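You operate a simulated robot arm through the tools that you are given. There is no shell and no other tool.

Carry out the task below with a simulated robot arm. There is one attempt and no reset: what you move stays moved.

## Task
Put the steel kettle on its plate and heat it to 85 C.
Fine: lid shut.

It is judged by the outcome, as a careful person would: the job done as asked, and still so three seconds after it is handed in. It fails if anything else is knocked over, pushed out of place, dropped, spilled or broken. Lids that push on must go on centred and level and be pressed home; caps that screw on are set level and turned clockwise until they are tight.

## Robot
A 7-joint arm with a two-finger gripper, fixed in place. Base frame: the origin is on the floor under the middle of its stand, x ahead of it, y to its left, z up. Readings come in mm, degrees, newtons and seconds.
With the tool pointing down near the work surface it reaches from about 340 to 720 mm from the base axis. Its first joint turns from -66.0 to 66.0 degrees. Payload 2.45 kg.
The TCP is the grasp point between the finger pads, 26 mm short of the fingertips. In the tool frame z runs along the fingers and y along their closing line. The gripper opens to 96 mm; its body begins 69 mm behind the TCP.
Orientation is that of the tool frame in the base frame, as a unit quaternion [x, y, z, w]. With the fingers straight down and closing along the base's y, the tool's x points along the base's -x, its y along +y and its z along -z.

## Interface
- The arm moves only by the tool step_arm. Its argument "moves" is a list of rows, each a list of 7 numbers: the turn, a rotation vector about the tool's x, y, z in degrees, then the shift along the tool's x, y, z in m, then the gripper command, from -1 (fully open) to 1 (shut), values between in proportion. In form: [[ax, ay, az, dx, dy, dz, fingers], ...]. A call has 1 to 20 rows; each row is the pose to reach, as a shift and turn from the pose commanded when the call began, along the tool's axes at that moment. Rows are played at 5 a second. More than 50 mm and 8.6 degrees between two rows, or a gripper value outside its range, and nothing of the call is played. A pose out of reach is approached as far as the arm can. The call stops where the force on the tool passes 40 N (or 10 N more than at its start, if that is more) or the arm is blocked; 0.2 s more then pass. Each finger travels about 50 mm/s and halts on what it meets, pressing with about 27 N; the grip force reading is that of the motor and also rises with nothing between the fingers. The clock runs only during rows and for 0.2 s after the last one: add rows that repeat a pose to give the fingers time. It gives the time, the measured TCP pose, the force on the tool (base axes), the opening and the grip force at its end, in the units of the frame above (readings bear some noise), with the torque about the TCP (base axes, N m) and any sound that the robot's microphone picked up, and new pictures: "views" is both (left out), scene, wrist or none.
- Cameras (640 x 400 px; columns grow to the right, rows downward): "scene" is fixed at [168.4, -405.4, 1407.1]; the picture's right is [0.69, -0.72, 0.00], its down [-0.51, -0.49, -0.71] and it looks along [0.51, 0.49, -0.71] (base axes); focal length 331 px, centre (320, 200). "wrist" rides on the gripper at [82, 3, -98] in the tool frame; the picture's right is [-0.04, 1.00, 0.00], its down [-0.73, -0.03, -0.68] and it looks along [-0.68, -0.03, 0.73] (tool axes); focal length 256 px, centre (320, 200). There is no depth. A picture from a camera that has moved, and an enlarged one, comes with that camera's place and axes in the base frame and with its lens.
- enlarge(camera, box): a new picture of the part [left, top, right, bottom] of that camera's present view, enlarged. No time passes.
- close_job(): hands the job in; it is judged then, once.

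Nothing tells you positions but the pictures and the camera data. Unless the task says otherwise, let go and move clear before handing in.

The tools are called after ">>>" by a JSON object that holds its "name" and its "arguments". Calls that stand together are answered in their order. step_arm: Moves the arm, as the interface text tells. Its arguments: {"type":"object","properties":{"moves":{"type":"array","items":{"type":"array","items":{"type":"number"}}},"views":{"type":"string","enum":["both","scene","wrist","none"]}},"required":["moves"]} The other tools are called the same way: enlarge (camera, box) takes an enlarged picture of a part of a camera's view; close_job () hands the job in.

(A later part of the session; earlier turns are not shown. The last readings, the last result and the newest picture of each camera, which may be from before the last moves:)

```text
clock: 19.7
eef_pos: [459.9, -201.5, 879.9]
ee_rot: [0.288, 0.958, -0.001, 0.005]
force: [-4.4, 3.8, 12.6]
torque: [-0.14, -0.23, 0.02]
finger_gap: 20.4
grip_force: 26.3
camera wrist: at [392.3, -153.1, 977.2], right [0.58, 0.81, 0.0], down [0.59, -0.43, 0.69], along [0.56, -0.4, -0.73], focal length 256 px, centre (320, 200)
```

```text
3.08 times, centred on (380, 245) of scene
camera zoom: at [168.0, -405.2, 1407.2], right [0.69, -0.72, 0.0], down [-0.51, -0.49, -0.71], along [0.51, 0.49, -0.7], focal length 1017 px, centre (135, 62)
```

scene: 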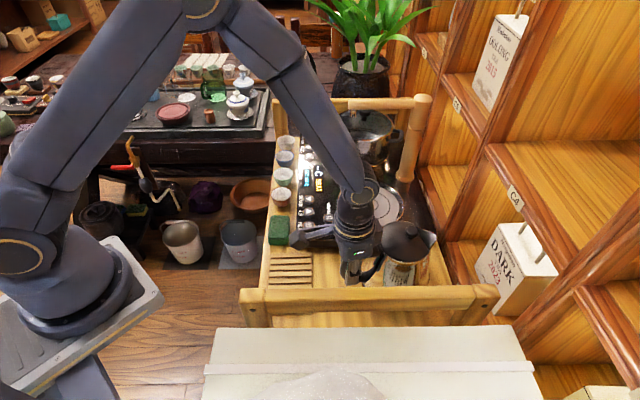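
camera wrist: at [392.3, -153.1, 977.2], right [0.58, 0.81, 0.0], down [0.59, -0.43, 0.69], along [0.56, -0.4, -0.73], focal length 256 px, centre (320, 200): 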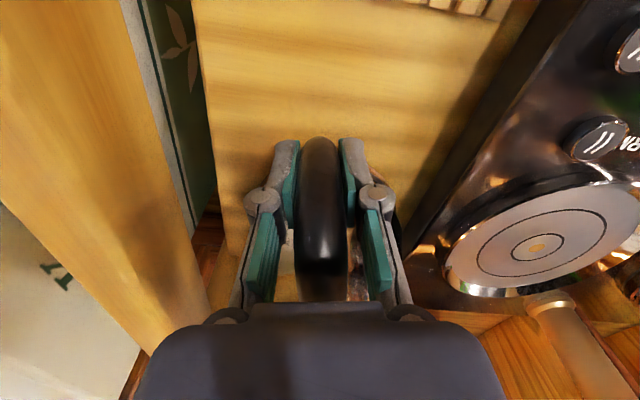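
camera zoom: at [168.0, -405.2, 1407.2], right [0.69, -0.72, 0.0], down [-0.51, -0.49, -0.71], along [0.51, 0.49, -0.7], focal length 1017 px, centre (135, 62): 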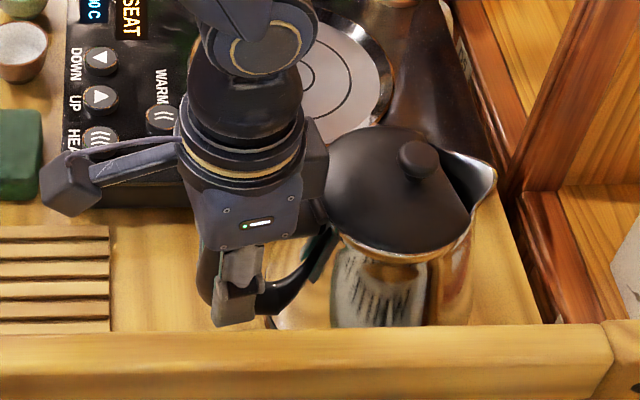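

The kettle is flat on the cart again and upright. I'll open the fingers, raise 15 mm and slide forward along the handle toward the body, stopping short to look.

>>> {"name": "step_arm", "arguments": {"moves": [[0, 0, 0, 0, 0, 0, -0.04], [0, 0, 0, 0, 0, 0, -0.04], [0, 0, 0, 0, 0, 0, -0.04], [0, 0, 0, 0, 0, -0.008, -0.04], [0, 0, 0, 0, 0, -0.016, -0.04], [0, 0, 0, -0.008, 0, -0.016, -0.04], [0, 0, 0, -0.016, 0, -0.016, -0.04], [0, 0, 0, -0.02, 0, -0.016, -0.04], [0, 0, 0, -0.02, 0, -0.016, -0.04]], "views": "both"}}

>>> {"name": "enlarge", "arguments": {"camera": "wrist", "box": [200, 60, 440, 300]}}

>>> {"name": "enlarge", "arguments": {"camera": "scene", "box": [310, 180, 450, 310]}}

```text
clock: 21.7
eef_pos: [475.4, -211.1, 896.4]
ee_rot: [0.288, 0.958, -0.001, 0.004]
force: [0.6, -0.2, 0.3]
torque: [0.02, -0.02, -0.01]
finger_gap: 50.4
grip_force: 0.0
camera wrist: at [408.6, -163.4, 993.5], right [0.58, 0.81, 0.0], down [0.59, -0.43, 0.69], along [0.56, -0.4, -0.73], focal length 256 px, centre (320, 200)
```

scene: 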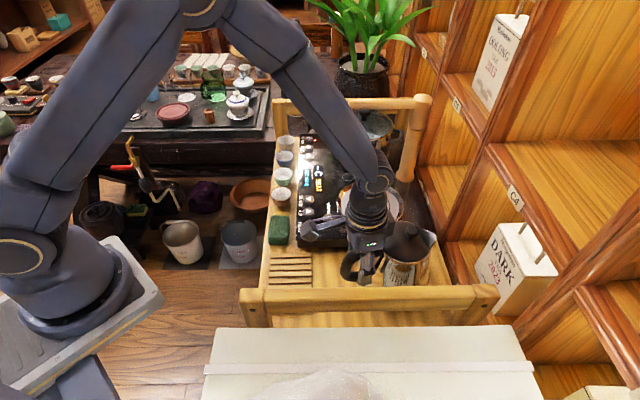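
wrist: 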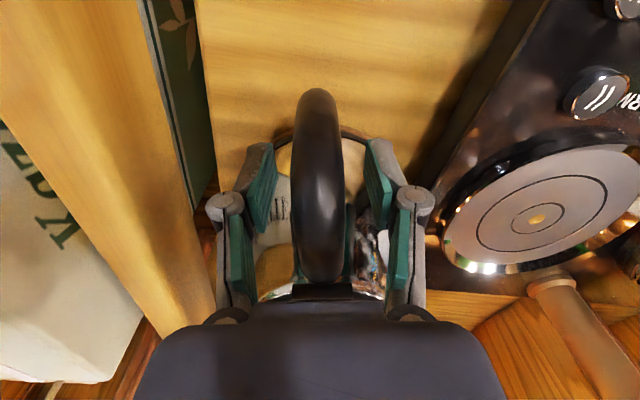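

```text
1.67 times, centred on (320, 180) of wrist
camera zoom: at [408.6, -163.4, 993.5], right [0.58, 0.81, 0.0], down [0.59, -0.43, 0.69], along [0.56, -0.4, -0.73], focal length 427 px, centre (320, 233)
```

zoom: 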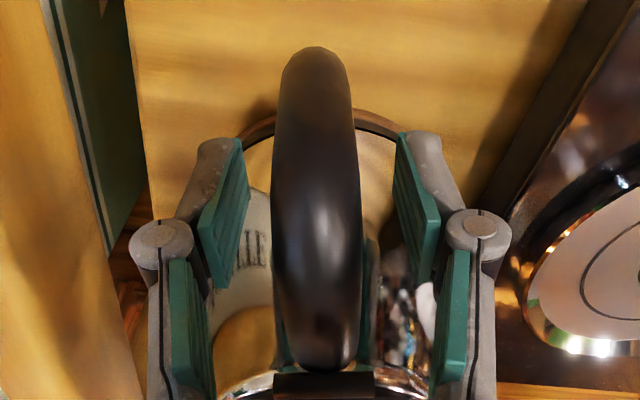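

```text
3.08 times, centred on (380, 245) of scene
camera zoom: at [168.4, -405.4, 1407.1], right [0.69, -0.72, 0.0], down [-0.51, -0.49, -0.71], along [0.51, 0.49, -0.71], focal length 1017 px, centre (135, 62)
```

zoom: 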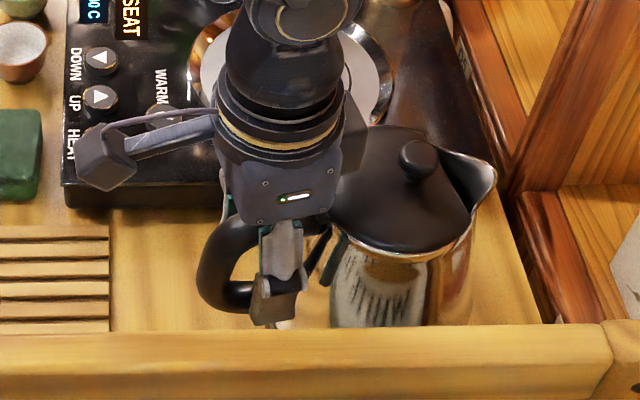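

The fingers are straddling the top bar, about 80 mm from the kettle axis. I'll creep forward until the finger edges just meet the body wall.

>>> {"name": "step_arm", "arguments": {"moves": [[0, 0, 0, -0.003, 0, 0, -0.04], [0, 0, 0, -0.006, 0, 0, -0.04], [0, 0, 0, -0.008, 0, 0, -0.04], [0, 0, 0, -0.008, 0, 0, -0.04]], "views": "wrist"}}

>>> {"name": "enlarge", "arguments": {"camera": "scene", "box": [310, 180, 450, 310]}}

```text
clock: 22.7
eef_pos: [483.3, -216.4, 896.6]
ee_rot: [0.288, 0.958, -0.001, 0.005]
force: [0.6, 0.1, -0.6]
torque: [0.01, -0.02, 0.01]
finger_gap: 50.0
grip_force: 0.0
camera wrist: at [415.3, -168.6, 993.0], right [0.58, 0.81, 0.0], down [0.59, -0.43, 0.69], along [0.56, -0.4, -0.73], focal length 256 px, centre (320, 200)
```

wrist: 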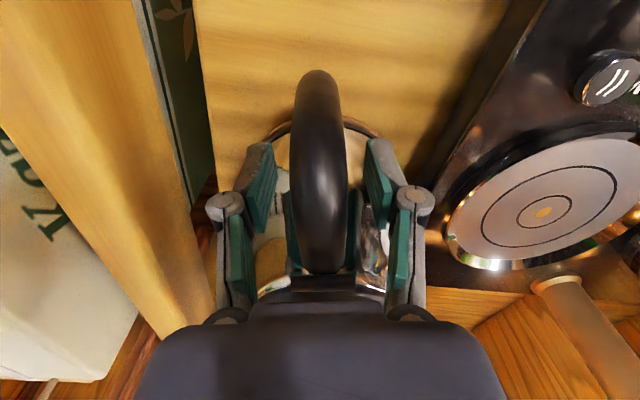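

```text
3.08 times, centred on (380, 245) of scene
camera zoom: at [168.4, -405.4, 1407.1], right [0.69, -0.72, 0.0], down [-0.51, -0.49, -0.71], along [0.51, 0.49, -0.71], focal length 1017 px, centre (135, 62)
```

zoom: 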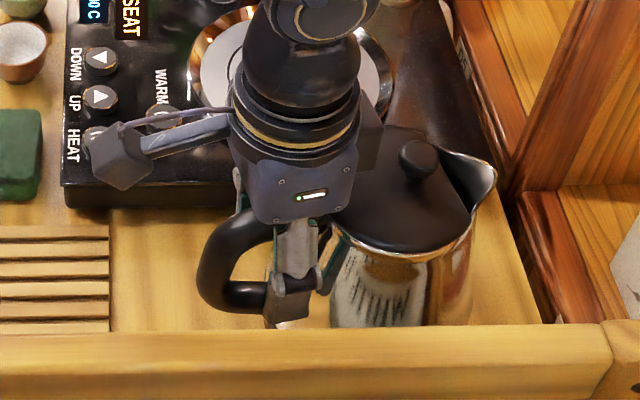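

There's no contact yet. I'll narrow the fingers to about 27 mm so they'll meet the wall where they'll finally sit, then creep forward a couple of millimetres at a time.

>>> {"name": "step_arm", "arguments": {"moves": [[0, 0, 0, 0, 0, 0, 0.44], [0, 0, 0, 0, 0, 0, 0.44], [0, 0, 0, 0, 0, 0, 0.44], [0, 0, 0, -0.001, 0, 0, 0.44], [0, 0, 0, -0.002, 0, 0, 0.44], [0, 0, 0, -0.003, 0, 0, 0.44]], "views": "wrist"}}

>>> {"name": "enlarge", "arguments": {"camera": "wrist", "box": [200, 60, 440, 300]}}

>>> {"name": "enlarge", "arguments": {"camera": "scene", "box": [330, 200, 430, 300]}}

```text
clock: 24.1
eef_pos: [483.5, -219.4, 896.5]
ee_rot: [0.288, 0.958, -0.001, 0.003]
force: [-2.3, 2.4, 2.1]
torque: [0.03, 0.09, 0.0]
finger_gap: 27.2
grip_force: 0.0
camera wrist: at [417.7, -170.2, 992.9], right [0.58, 0.81, 0.0], down [0.59, -0.43, 0.68], along [0.56, -0.4, -0.73], focal length 256 px, centre (320, 200)
```

wrist: 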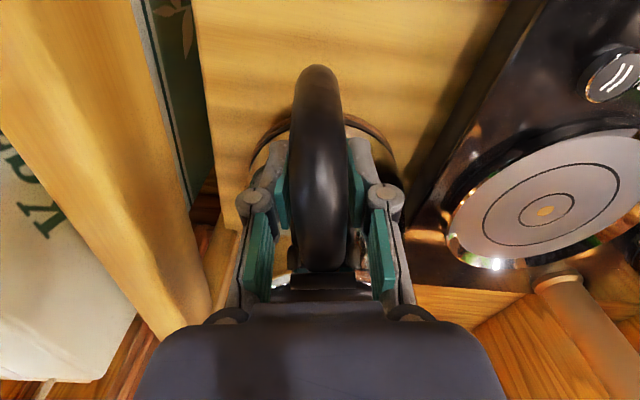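

```text
1.67 times, centred on (320, 180) of wrist
camera zoom: at [417.7, -170.2, 992.9], right [0.58, 0.81, 0.0], down [0.59, -0.43, 0.68], along [0.56, -0.4, -0.73], focal length 427 px, centre (320, 233)
```

zoom: 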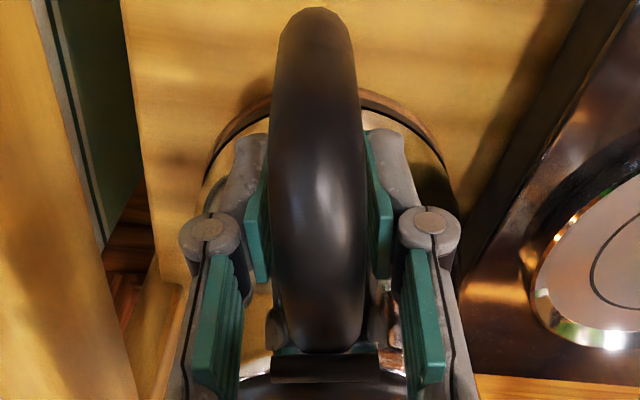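

```text
4.00 times, centred on (380, 250) of scene
camera zoom: at [168.2, -405.3, 1407.1], right [0.69, -0.72, 0.0], down [-0.51, -0.49, -0.71], along [0.51, 0.49, -0.7], focal length 1322 px, centre (80, 0)
```

zoom: 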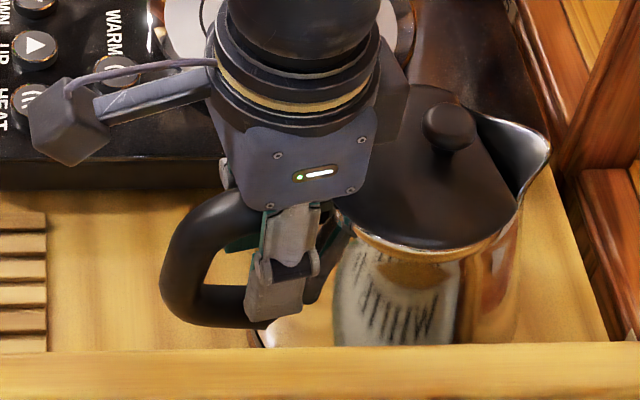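

A force of about 3 N shows the finger edges have met the body wall. I'll close on the bar and do a slow trial lift.

>>> {"name": "step_arm", "arguments": {"moves": [[0, 0, 0, 0, 0, 0, 1], [0, 0, 0, 0, 0, 0, 1], [0, 0, 0, 0, 0, 0, 1], [0, 0, 0, 0, 0, -0.002, 1], [0, 0, 0, 0, 0, -0.004, 1], [0, 0, 0, 0, 0, -0.006, 1], [0, 0, 0, 0, 0, -0.008, 1], [0, 0, 0, 0, 0, -0.008, 1], [0, 0, 0, 0, 0, -0.008, 1]], "views": "both"}}

>>> {"name": "enlarge", "arguments": {"camera": "wrist", "box": [200, 60, 440, 300]}}

>>> {"name": "enlarge", "arguments": {"camera": "scene", "box": [310, 180, 450, 310]}}

```text
clock: 26.1
eef_pos: [484.4, -219.0, 904.6]
ee_rot: [0.288, 0.958, -0.001, 0.004]
force: [-0.2, 0.3, -8.7]
torque: [0.31, 0.47, -0.01]
finger_gap: 6.4
grip_force: 26.6
camera wrist: at [418.0, -170.2, 1001.2], right [0.58, 0.81, 0.0], down [0.59, -0.43, 0.69], along [0.56, -0.4, -0.73], focal length 256 px, centre (320, 200)
```

scene: 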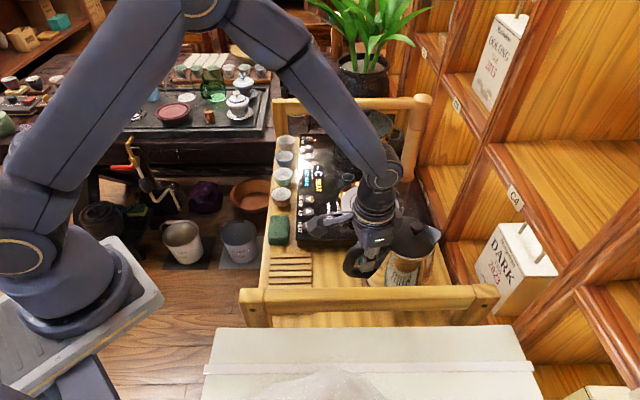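
wrist: 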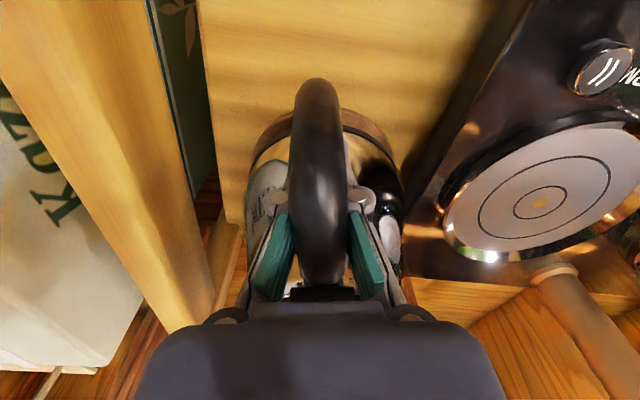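

```text
1.67 times, centred on (320, 180) of wrist
camera zoom: at [418.0, -170.2, 1001.2], right [0.58, 0.81, 0.0], down [0.59, -0.43, 0.69], along [0.56, -0.4, -0.73], focal length 427 px, centre (320, 233)
```

zoom: 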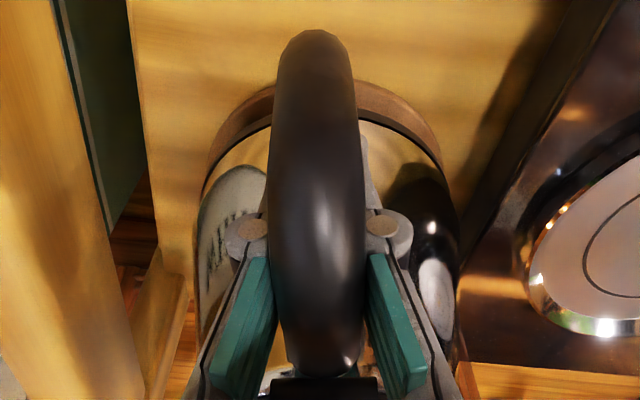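

```text
3.08 times, centred on (380, 245) of scene
camera zoom: at [168.5, -405.5, 1407.0], right [0.69, -0.72, 0.0], down [-0.51, -0.49, -0.71], along [0.51, 0.49, -0.71], focal length 1017 px, centre (135, 62)
```

zoom: 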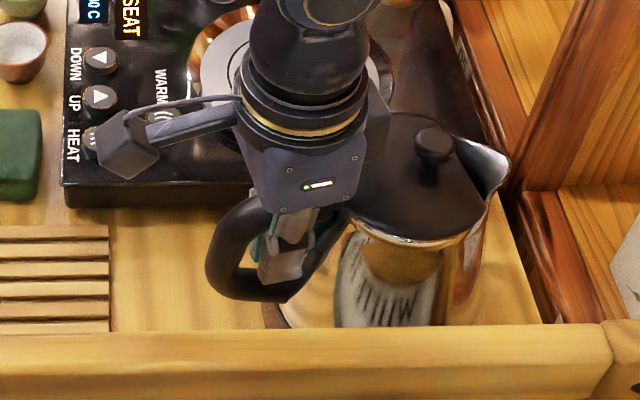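

The adaptive fingers have wrapped under the top bar: the gap is 6.4 mm at the tips with the inner pads against the bar. The reading of 8.7 N with a 64 mm lever suggests the kettle is now carried. I'll raise another 10 mm to confirm it's off the cart and steady.

>>> {"name": "step_arm", "arguments": {"moves": [[0, 0, 0, 0, 0, -0.003, 1], [0, 0, 0, 0, 0, -0.006, 1], [0, 0, 0, 0, 0, -0.01, 1], [0, 0, 0, 0, 0, -0.01, 1], [0, 0, 0, 0, 0, -0.01, 1]], "views": "both"}}

>>> {"name": "enlarge", "arguments": {"camera": "wrist", "box": [200, 60, 440, 300]}}

>>> {"name": "enlarge", "arguments": {"camera": "scene", "box": [310, 180, 450, 310]}}

```text
clock: 27.3
eef_pos: [485.3, -219.0, 913.6]
ee_rot: [0.288, 0.958, -0.001, 0.005]
force: [0.5, -0.9, -9.9]
torque: [0.29, 0.47, 0.01]
finger_gap: 5.9
grip_force: 27.1
camera wrist: at [417.8, -170.0, 1010.6], right [0.58, 0.81, 0.0], down [0.59, -0.43, 0.69], along [0.56, -0.4, -0.73], focal length 256 px, centre (320, 200)
```

scene: 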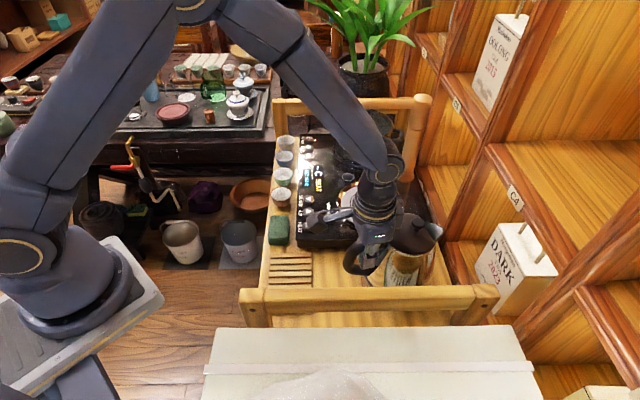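
wrist: 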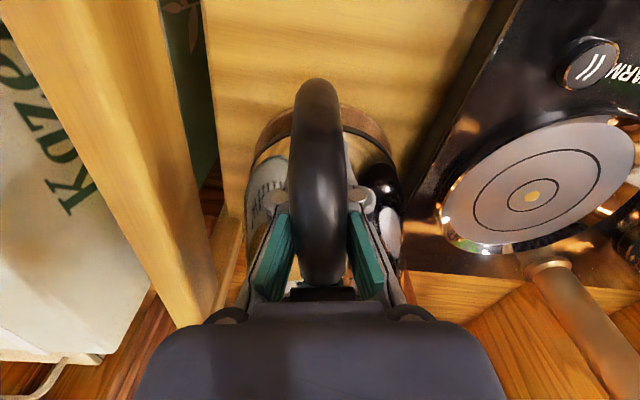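

```text
1.67 times, centred on (320, 180) of wrist
camera zoom: at [417.8, -170.0, 1010.6], right [0.58, 0.81, 0.0], down [0.59, -0.43, 0.69], along [0.56, -0.4, -0.73], focal length 427 px, centre (320, 233)
```

zoom: 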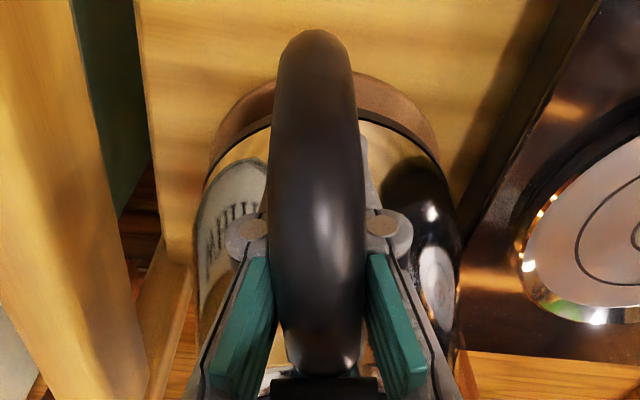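

```text
3.08 times, centred on (380, 245) of scene
camera zoom: at [168.5, -405.5, 1407.0], right [0.69, -0.72, 0.0], down [-0.51, -0.49, -0.71], along [0.51, 0.49, -0.71], focal length 1017 px, centre (135, 62)
```

zoom: 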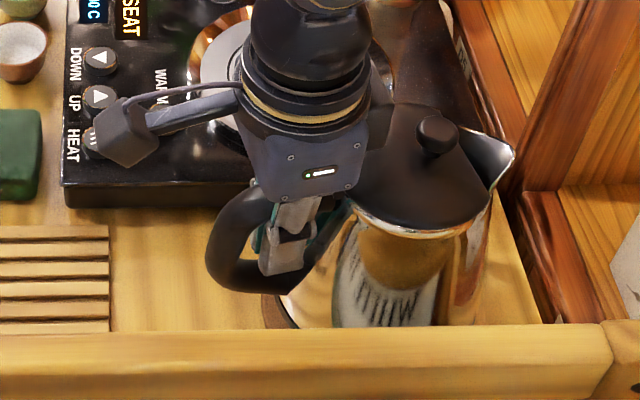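

The kettle is off the cart and hanging steadily, tipped about 4–5° spout-down, with a load of roughly 9–10 N. I'll raise it 45 mm and rotate the tool 4.5° to level it before carrying it over.

>>> {"name": "step_arm", "arguments": {"moves": [[0, -0.5, 0, 0, 0, -0.006, 1], [0, -1.2, 0, 0, 0, -0.013, 1], [0, -2, 0, 0, 0, -0.021, 1], [0, -2.8, 0, 0, 0, -0.03, 1], [0, -3.6, 0, 0, 0, -0.038, 1], [0, -4.5, 0, 0, 0, -0.045, 1], [0, -4.5, 0, 0, 0, -0.045, 1], [0, -4.5, 0, 0, 0, -0.045, 1]], "views": "both"}}

>>> {"name": "enlarge", "arguments": {"camera": "scene", "box": [310, 170, 450, 310]}}

>>> {"name": "enlarge", "arguments": {"camera": "wrist", "box": [200, 60, 440, 300]}}

```text
clock: 29.1
eef_pos: [484.1, -218.3, 959.1]
ee_rot: [0.288, 0.957, -0.013, 0.042]
force: [-0.7, -0.5, -8.8]
torque: [0.32, 0.52, 0.03]
finger_gap: 5.9
grip_force: 27.1
camera wrist: at [411.3, -165.7, 1049.3], right [0.58, 0.81, 0.0], down [0.54, -0.4, 0.74], along [0.6, -0.43, -0.67], focal length 256 px, centre (320, 200)
```

scene: 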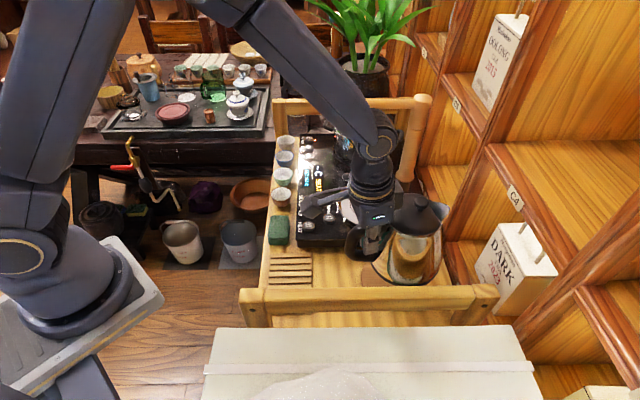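
wrist: 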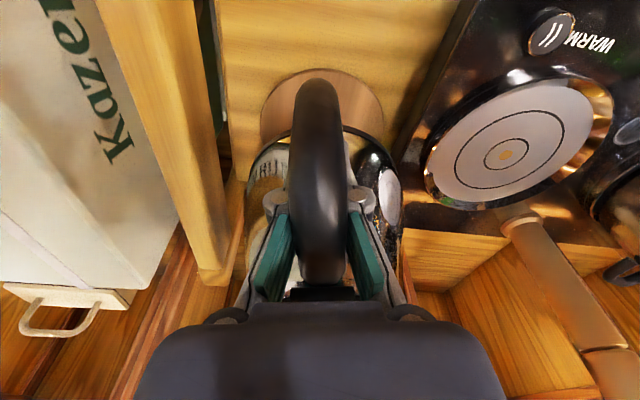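

```text
2.86 times, centred on (380, 240) of scene
camera zoom: at [168.5, -405.5, 1407.0], right [0.69, -0.72, 0.0], down [-0.51, -0.49, -0.71], along [0.51, 0.49, -0.71], focal length 944 px, centre (149, 86)
```

zoom: 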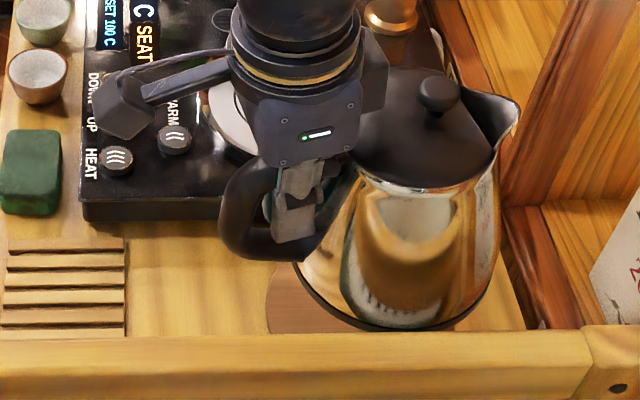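

```text
1.67 times, centred on (320, 180) of wrist
camera zoom: at [411.3, -165.7, 1049.3], right [0.58, 0.81, 0.0], down [0.54, -0.4, 0.74], along [0.6, -0.43, -0.67], focal length 427 px, centre (320, 233)
```

zoom: 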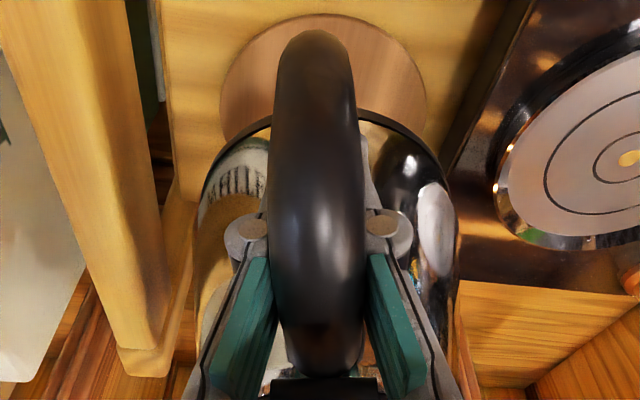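

The kettle is held clear, and I can now see a round coaster that was underneath it. I'll look closer at the base ring to check that the kettle is level.

>>> {"name": "enlarge", "arguments": {"camera": "scene", "box": [360, 180, 440, 300]}}

>>> {"name": "enlarge", "arguments": {"camera": "scene", "box": [365, 230, 425, 290]}}

>>> {"name": "enlarge", "arguments": {"camera": "wrist", "box": [230, 60, 410, 180]}}

```text
3.33 times, centred on (400, 240) of scene
camera zoom: at [168.5, -405.5, 1407.0], right [0.69, -0.72, 0.0], down [-0.51, -0.49, -0.71], along [0.51, 0.49, -0.71], focal length 1102 px, centre (53, 67)
```

zoom: 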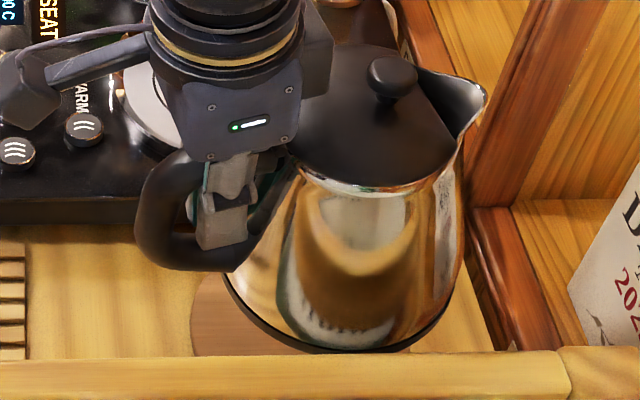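

```text
6.67 times, centred on (395, 260) of scene
camera zoom: at [168.5, -405.5, 1407.0], right [0.69, -0.72, 0.0], down [-0.51, -0.49, -0.71], along [0.51, 0.49, -0.71], focal length 2204 px, centre (-180, -200)
```

zoom: 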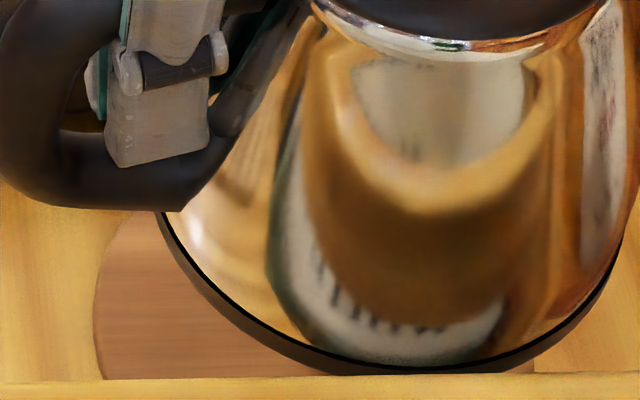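

```text
3.33 times, centred on (320, 120) of wrist
camera zoom: at [411.3, -165.7, 1049.3], right [0.58, 0.81, 0.0], down [0.54, -0.4, 0.74], along [0.6, -0.43, -0.67], focal length 853 px, centre (320, 467)
```

zoom: 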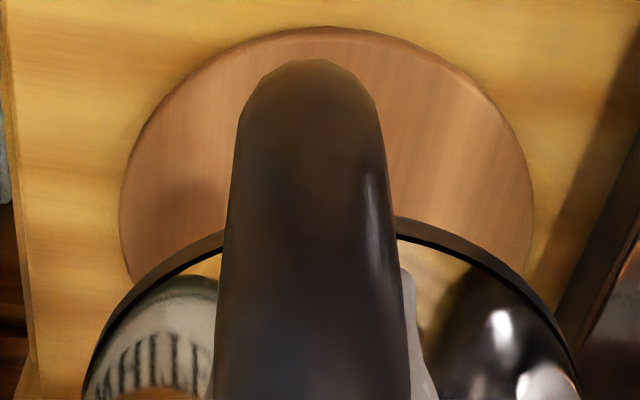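

The base ring looks level to within about 2°, with the base near z 893 and the kettle axis about 74 mm ahead of the TCP. I'll carry it sideways at this height toward the plate, stopping just short of centre to check.

>>> {"name": "step_arm", "arguments": {"moves": [[0, 0, 0, 0, 0.005, 0, 1], [0, 0, 0, 0, 0.015, 0, 1], [0, 0, 0, -0.001, 0.029, 0, 1], [0, 0, 0, -0.002, 0.044, 0, 1], [0, 0, 0, -0.003, 0.06, 0, 1], [0, 0, 0, -0.003, 0.076, 0, 1], [0, 0, 0, -0.004, 0.092, 0, 1], [0, 0, 0, -0.004, 0.108, 0, 1], [0, 0, 0, -0.005, 0.124, 0, 1], [0, 0, 0, -0.006, 0.14, 0, 1], [0, 0, 0, -0.006, 0.155, 0, 1], [0, 0, 0, -0.007, 0.168, 0, 1], [0, 0, 0, -0.007, 0.178, 0, 1], [0, 0, 0, -0.007, 0.185, 0, 1], [0, 0, 0, -0.007, 0.185, 0, 1], [0, 0, 0, -0.007, 0.185, 0, 1]], "views": "both"}}

>>> {"name": "enlarge", "arguments": {"camera": "scene", "box": [310, 130, 450, 250]}}

>>> {"name": "enlarge", "arguments": {"camera": "wrist", "box": [200, 40, 440, 240]}}

```text
clock: 32.5
eef_pos: [593.2, -68.7, 960.7]
ee_rot: [0.288, 0.957, -0.012, 0.042]
force: [0.1, -0.3, -9.3]
torque: [0.35, 0.51, -0.01]
finger_gap: 6.3
grip_force: 26.8
camera wrist: at [519.8, -15.3, 1050.2], right [0.58, 0.81, 0.0], down [0.54, -0.4, 0.74], along [0.6, -0.43, -0.67], focal length 256 px, centre (320, 200)
```

scene: 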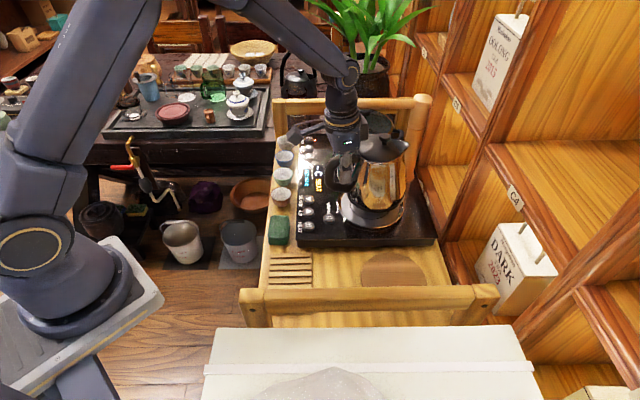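
wrist: 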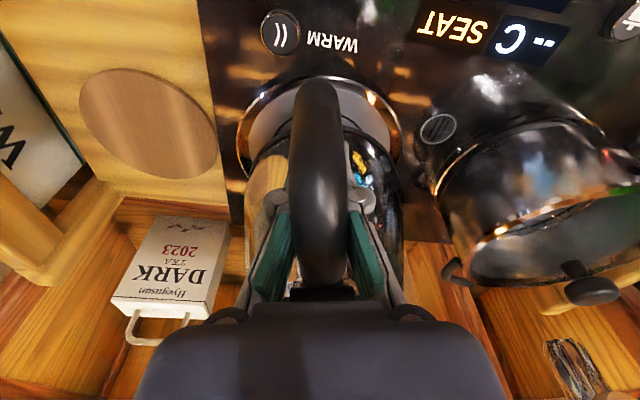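

```text
3.33 times, centred on (380, 190) of scene
camera zoom: at [168.6, -405.4, 1407.0], right [0.69, -0.72, 0.0], down [-0.51, -0.49, -0.71], along [0.51, 0.49, -0.71], focal length 1102 px, centre (120, 233)
```

zoom: 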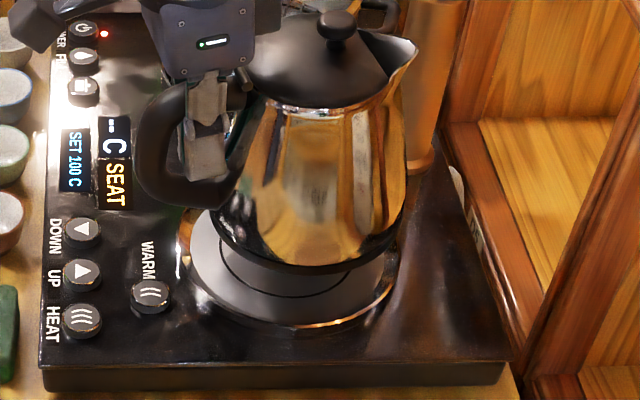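

```text
2.00 times, centred on (320, 140) of wrist
camera zoom: at [519.8, -15.3, 1050.2], right [0.58, 0.81, 0.0], down [0.54, -0.4, 0.74], along [0.6, -0.43, -0.67], focal length 512 px, centre (320, 320)
```

zoom: 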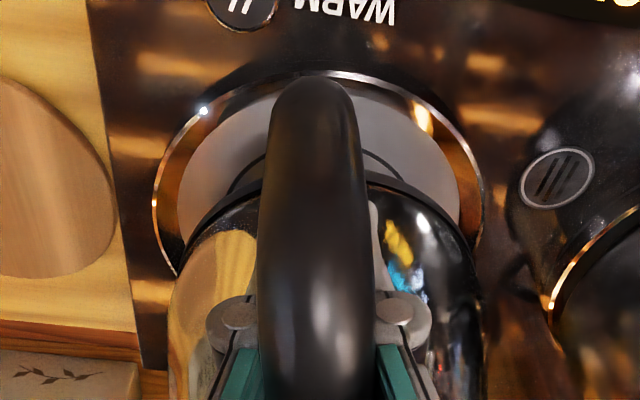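

The kettle hovers over the plate, nearly centred: I take it at about (656, -108) and the plate centre at about (652, -109). I'll correct a couple of millimetres, lower about 30 mm and recheck.

>>> {"name": "step_arm", "arguments": {"moves": [[0, 0, 0, 0.001, -0.001, 0.006, 1], [0, 0, 0, 0.002, -0.002, 0.012, 1], [0, 0, 0, 0.003, -0.003, 0.018, 1], [0, 0, 0, 0.004, -0.003, 0.024, 1], [0, 0, 0, 0.0044, -0.003, 0.03, 1], [0, 0, 0, 0.0044, -0.003, 0.03, 1]], "views": "both"}}

>>> {"name": "enlarge", "arguments": {"camera": "scene", "box": [330, 170, 420, 240]}}

>>> {"name": "enlarge", "arguments": {"camera": "wrist", "box": [220, 40, 420, 200]}}

```text
clock: 33.9
eef_pos: [590.2, -69.5, 928.3]
ee_rot: [0.289, 0.956, -0.012, 0.042]
force: [-0.2, 0.3, -9.8]
torque: [0.36, 0.5, -0.02]
finger_gap: 6.1
grip_force: 26.5
camera wrist: at [517.0, -17.0, 1019.3], right [0.58, 0.81, 0.0], down [0.54, -0.4, 0.74], along [0.6, -0.43, -0.67], focal length 256 px, centre (320, 200)
```

scene: 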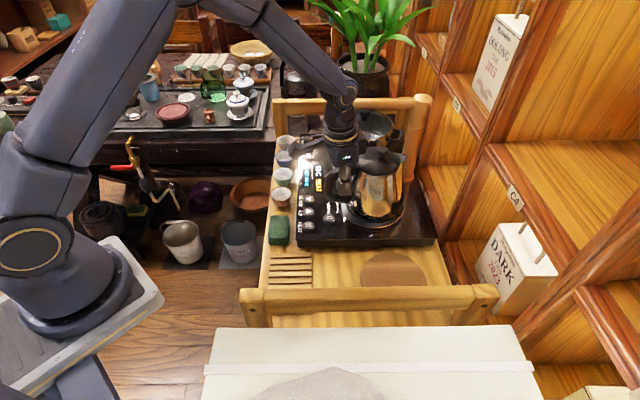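
wrist: 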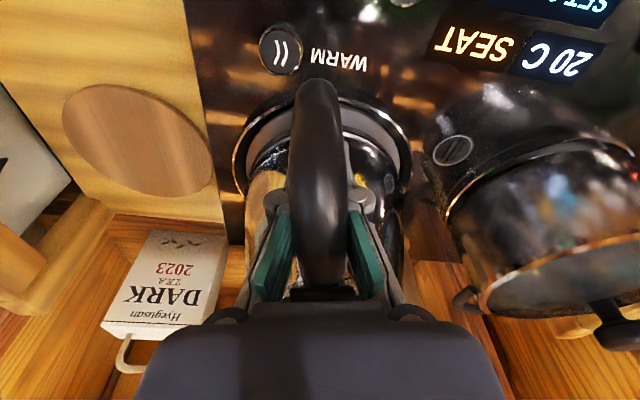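

```text
5.71 times, centred on (375, 205) of scene
camera zoom: at [168.5, -405.4, 1407.0], right [0.69, -0.72, 0.0], down [-0.51, -0.49, -0.71], along [0.51, 0.49, -0.71], focal length 1889 px, centre (6, 171)
```

zoom: 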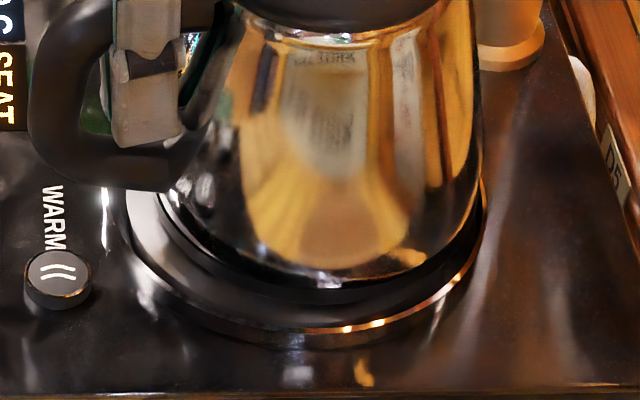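

```text
2.50 times, centred on (320, 120) of wrist
camera zoom: at [517.0, -17.0, 1019.3], right [0.58, 0.81, 0.0], down [0.54, -0.4, 0.74], along [0.6, -0.43, -0.67], focal length 640 px, centre (320, 400)
```

zoom: 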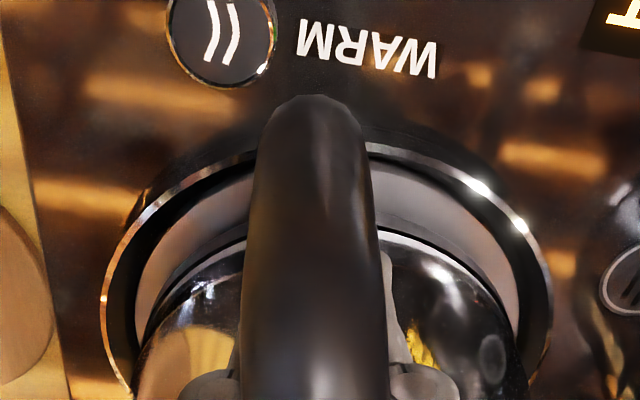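

The display now shows 20 C with SEAT still lit, so the plate senses the kettle nearby. I'll zoom in to compare the base ring with the plate before setting it down.

>>> {"name": "enlarge", "arguments": {"camera": "wrist", "box": [230, 80, 330, 180]}}

>>> {"name": "enlarge", "arguments": {"camera": "wrist", "box": [330, 80, 430, 180]}}

>>> {"name": "enlarge", "arguments": {"camera": "scene", "box": [340, 190, 410, 235]}}

```text
4.00 times, centred on (280, 130) of wrist
camera zoom: at [517.0, -17.0, 1019.3], right [0.58, 0.81, 0.0], down [0.54, -0.4, 0.74], along [0.6, -0.43, -0.67], focal length 1024 px, centre (480, 480)
```

zoom: 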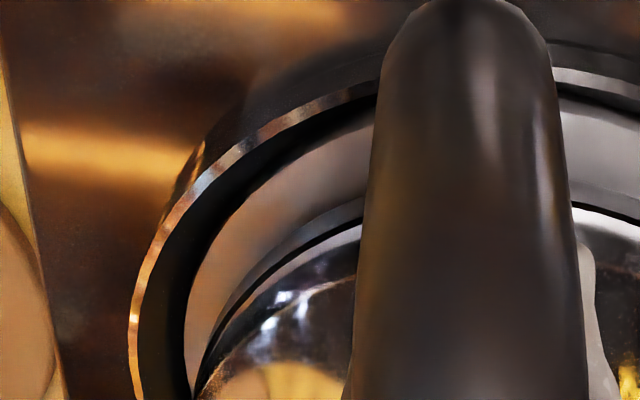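

```text
4.00 times, centred on (380, 130) of wrist
camera zoom: at [517.0, -17.0, 1019.3], right [0.58, 0.81, 0.0], down [0.54, -0.4, 0.74], along [0.6, -0.43, -0.67], focal length 1024 px, centre (80, 480)
```

zoom: 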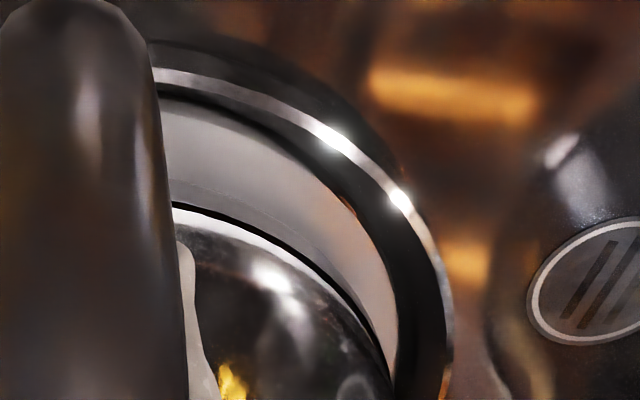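

```text
8.89 times, centred on (375, 212) of scene
camera zoom: at [168.5, -405.4, 1407.0], right [0.69, -0.72, 0.0], down [-0.51, -0.49, -0.71], along [0.51, 0.49, -0.71], focal length 2938 px, centre (-169, 89)
```

zoom: 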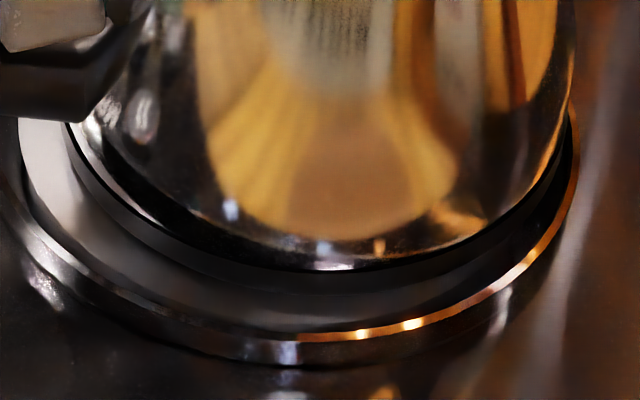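

The base ring sits concentric over the plate to within about 2 mm, roughly 20 mm above it. I'll lower straight down in small steps, watching for the weight to come off.

>>> {"name": "step_arm", "arguments": {"moves": [[0, 0, 0, 0.0008, -0.0005, 0.004, 1], [0, 0, 0, 0.0016, -0.001, 0.008, 1], [0, 0, 0, 0.0022, -0.001, 0.012, 1], [0, 0, 0, 0.0025, -0.001, 0.015, 1], [0, 0, 0, 0.0025, -0.001, 0.015, 1]], "views": "both"}}

>>> {"name": "enlarge", "arguments": {"camera": "wrist", "box": [220, 60, 420, 200]}}

>>> {"name": "enlarge", "arguments": {"camera": "scene", "box": [330, 170, 420, 240]}}

```text
clock: 34.4
eef_pos: [589.7, -67.6, 927.5]
ee_rot: [0.287, 0.957, -0.011, 0.044]
force: [-4.9, 1.6, 10.1]
torque: [0.24, 0.67, -0.02]
finger_gap: 6.1
grip_force: 26.7
stopped in row 2: the force on the tool passed its limit at 47 N (the readings are from after the stop); the commanded pose is now the measured one
camera wrist: at [516.4, -16.9, 1018.3], right [0.58, 0.81, 0.01], down [0.54, -0.4, 0.74], along [0.61, -0.43, -0.67], focal length 256 px, centre (320, 200)
```

scene: 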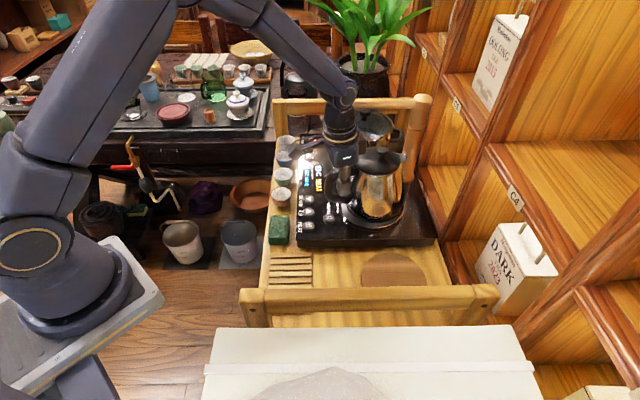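
wrist: 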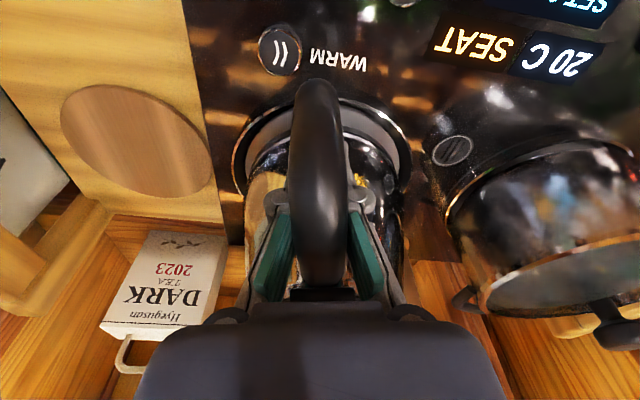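

```text
2.86 times, centred on (320, 130) of wrist
camera zoom: at [516.4, -16.9, 1018.3], right [0.58, 0.81, 0.01], down [0.54, -0.4, 0.74], along [0.61, -0.43, -0.67], focal length 731 px, centre (320, 400)
```

zoom: 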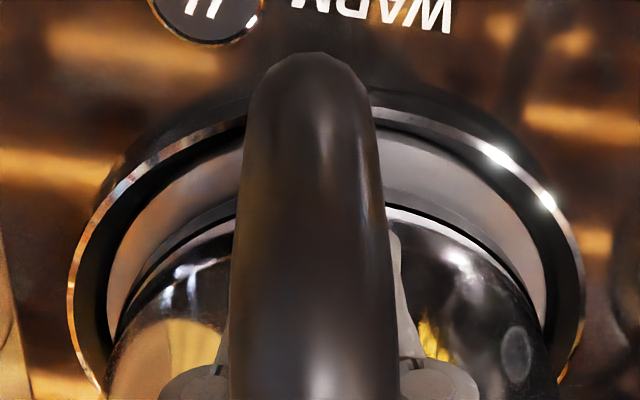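

```text
5.71 times, centred on (375, 205) of scene
camera zoom: at [168.1, -405.4, 1407.1], right [0.69, -0.72, 0.0], down [-0.51, -0.49, -0.71], along [0.51, 0.49, -0.7], focal length 1889 px, centre (6, 171)
```

zoom: 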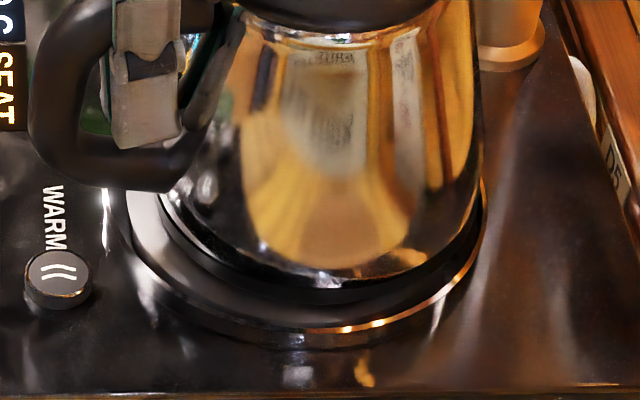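

The base touched the plate's raised rim. Rechecking both views, the kettle axis is actually about 82 mm ahead of the TCP, so the kettle sits roughly 8–9 mm too far forward. I'll lift 6 mm, shift it back and look again.

>>> {"name": "step_arm", "arguments": {"moves": [[0, 0, 0, 0, 0, -0.003, 1], [0, 0, 0, 0, 0, -0.006, 1], [0, 0, 0, 0.003, -0.001, -0.0065, 1], [0, 0, 0, 0.006, -0.002, -0.0067, 1], [0, 0, 0, 0.0085, -0.002, -0.0067, 1], [0, 0, 0, 0.0085, -0.002, -0.0067, 1]], "views": "both"}}

>>> {"name": "enlarge", "arguments": {"camera": "wrist", "box": [220, 60, 420, 200]}}

>>> {"name": "enlarge", "arguments": {"camera": "scene", "box": [335, 180, 415, 240]}}

```text
clock: 35.8
eef_pos: [581.8, -66.1, 934.5]
ee_rot: [0.288, 0.956, -0.012, 0.045]
force: [0.1, 0.1, -9.7]
torque: [0.33, 0.52, 0.01]
finger_gap: 6.0
grip_force: 27.0
camera wrist: at [508.7, -14.2, 1024.2], right [0.58, 0.81, 0.01], down [0.54, -0.4, 0.74], along [0.61, -0.43, -0.67], focal length 256 px, centre (320, 200)
```

scene: 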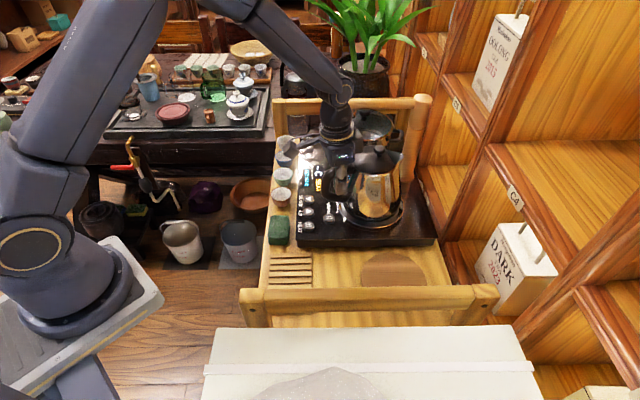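
wrist: 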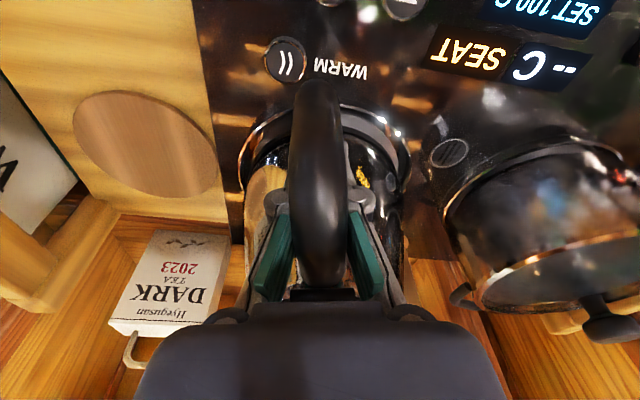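

```text
2.86 times, centred on (320, 130) of wrist
camera zoom: at [508.7, -14.2, 1024.2], right [0.58, 0.81, 0.01], down [0.54, -0.4, 0.74], along [0.61, -0.43, -0.67], focal length 731 px, centre (320, 400)
```

zoom: 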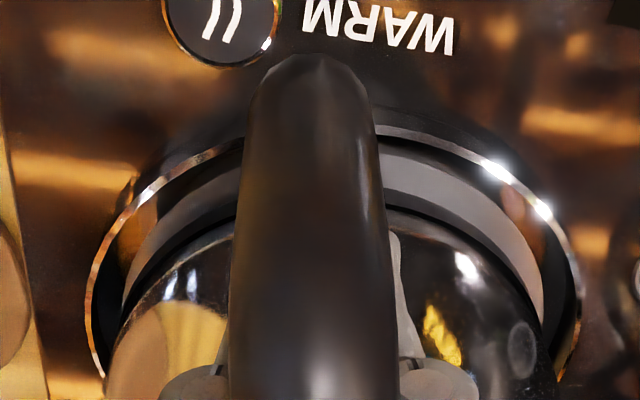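

```text
6.67 times, centred on (375, 210) of scene
camera zoom: at [168.5, -405.4, 1407.0], right [0.69, -0.72, 0.0], down [-0.51, -0.49, -0.71], along [0.51, 0.49, -0.71], focal length 2204 px, centre (-47, 133)
```

zoom: 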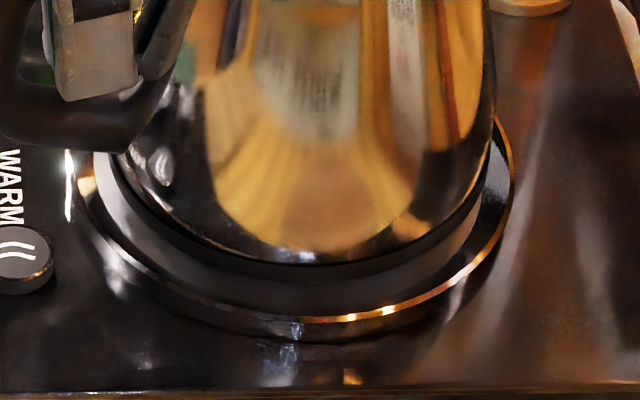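

The kettle now hangs just above the plate. I'll zoom in on both sides of the base ring to check that it's centred.

>>> {"name": "enlarge", "arguments": {"camera": "wrist", "box": [335, 85, 425, 175]}}

>>> {"name": "enlarge", "arguments": {"camera": "wrist", "box": [230, 85, 320, 175]}}

>>> {"name": "enlarge", "arguments": {"camera": "scene", "box": [340, 180, 410, 235]}}

```text
4.44 times, centred on (380, 130) of wrist
camera zoom: at [508.7, -14.2, 1024.2], right [0.58, 0.81, 0.01], down [0.54, -0.4, 0.74], along [0.61, -0.43, -0.67], focal length 1138 px, centre (53, 511)
```

zoom: 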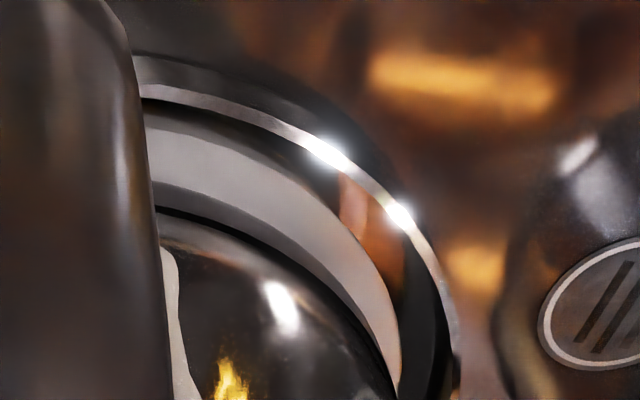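

```text
4.44 times, centred on (275, 130) of wrist
camera zoom: at [508.7, -14.2, 1024.2], right [0.58, 0.81, 0.01], down [0.54, -0.4, 0.74], along [0.61, -0.43, -0.67], focal length 1138 px, centre (520, 511)
```

zoom: 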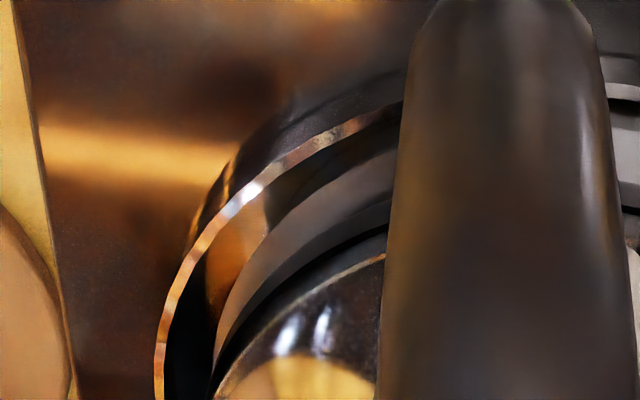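

```text
7.27 times, centred on (375, 208) of scene
camera zoom: at [168.5, -405.4, 1407.0], right [0.69, -0.72, 0.0], down [-0.51, -0.49, -0.71], along [0.51, 0.49, -0.71], focal length 2404 px, centre (-80, 146)
```

zoom: 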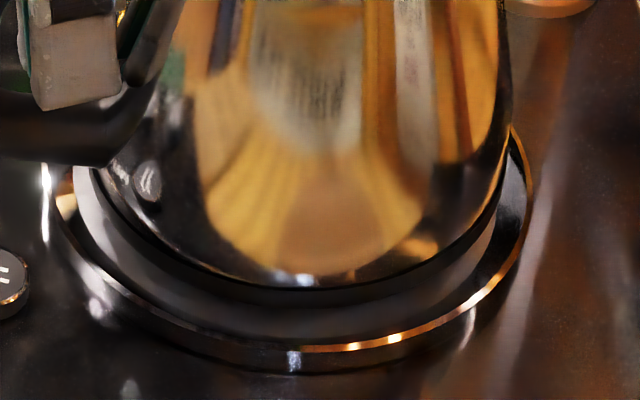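

The ring spacing looks even to within 1–2 mm. I'll lower very gently now in half-millimetre steps.

>>> {"name": "step_arm", "arguments": {"moves": [[0, 0, 0, 0.0006, 0, 0.0015, 1], [0, 0, 0, 0.0012, 0, 0.003, 1], [0, 0, 0, 0.0015, 0, 0.0045, 1], [0, 0, 0, 0.0016, 0, 0.0055, 1], [0, 0, 0, 0.0017, 0, 0.0065, 1], [0, 0, 0, 0.0017, 0, 0.0065, 1]], "views": "wrist"}}

```text
clock: 37.2
eef_pos: [582.3, -64.9, 928.9]
ee_rot: [0.287, 0.957, -0.011, 0.045]
force: [-8.4, 2.8, 13.8]
torque: [0.39, 0.89, -0.05]
finger_gap: 6.2
grip_force: 27.3
camera wrist: at [507.3, -12.6, 1017.8], right [0.58, 0.81, 0.01], down [0.54, -0.4, 0.74], along [0.61, -0.43, -0.67], focal length 256 px, centre (320, 200)
```

wrist: 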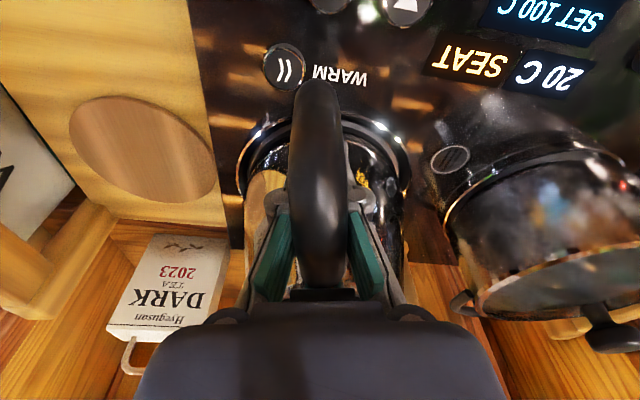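

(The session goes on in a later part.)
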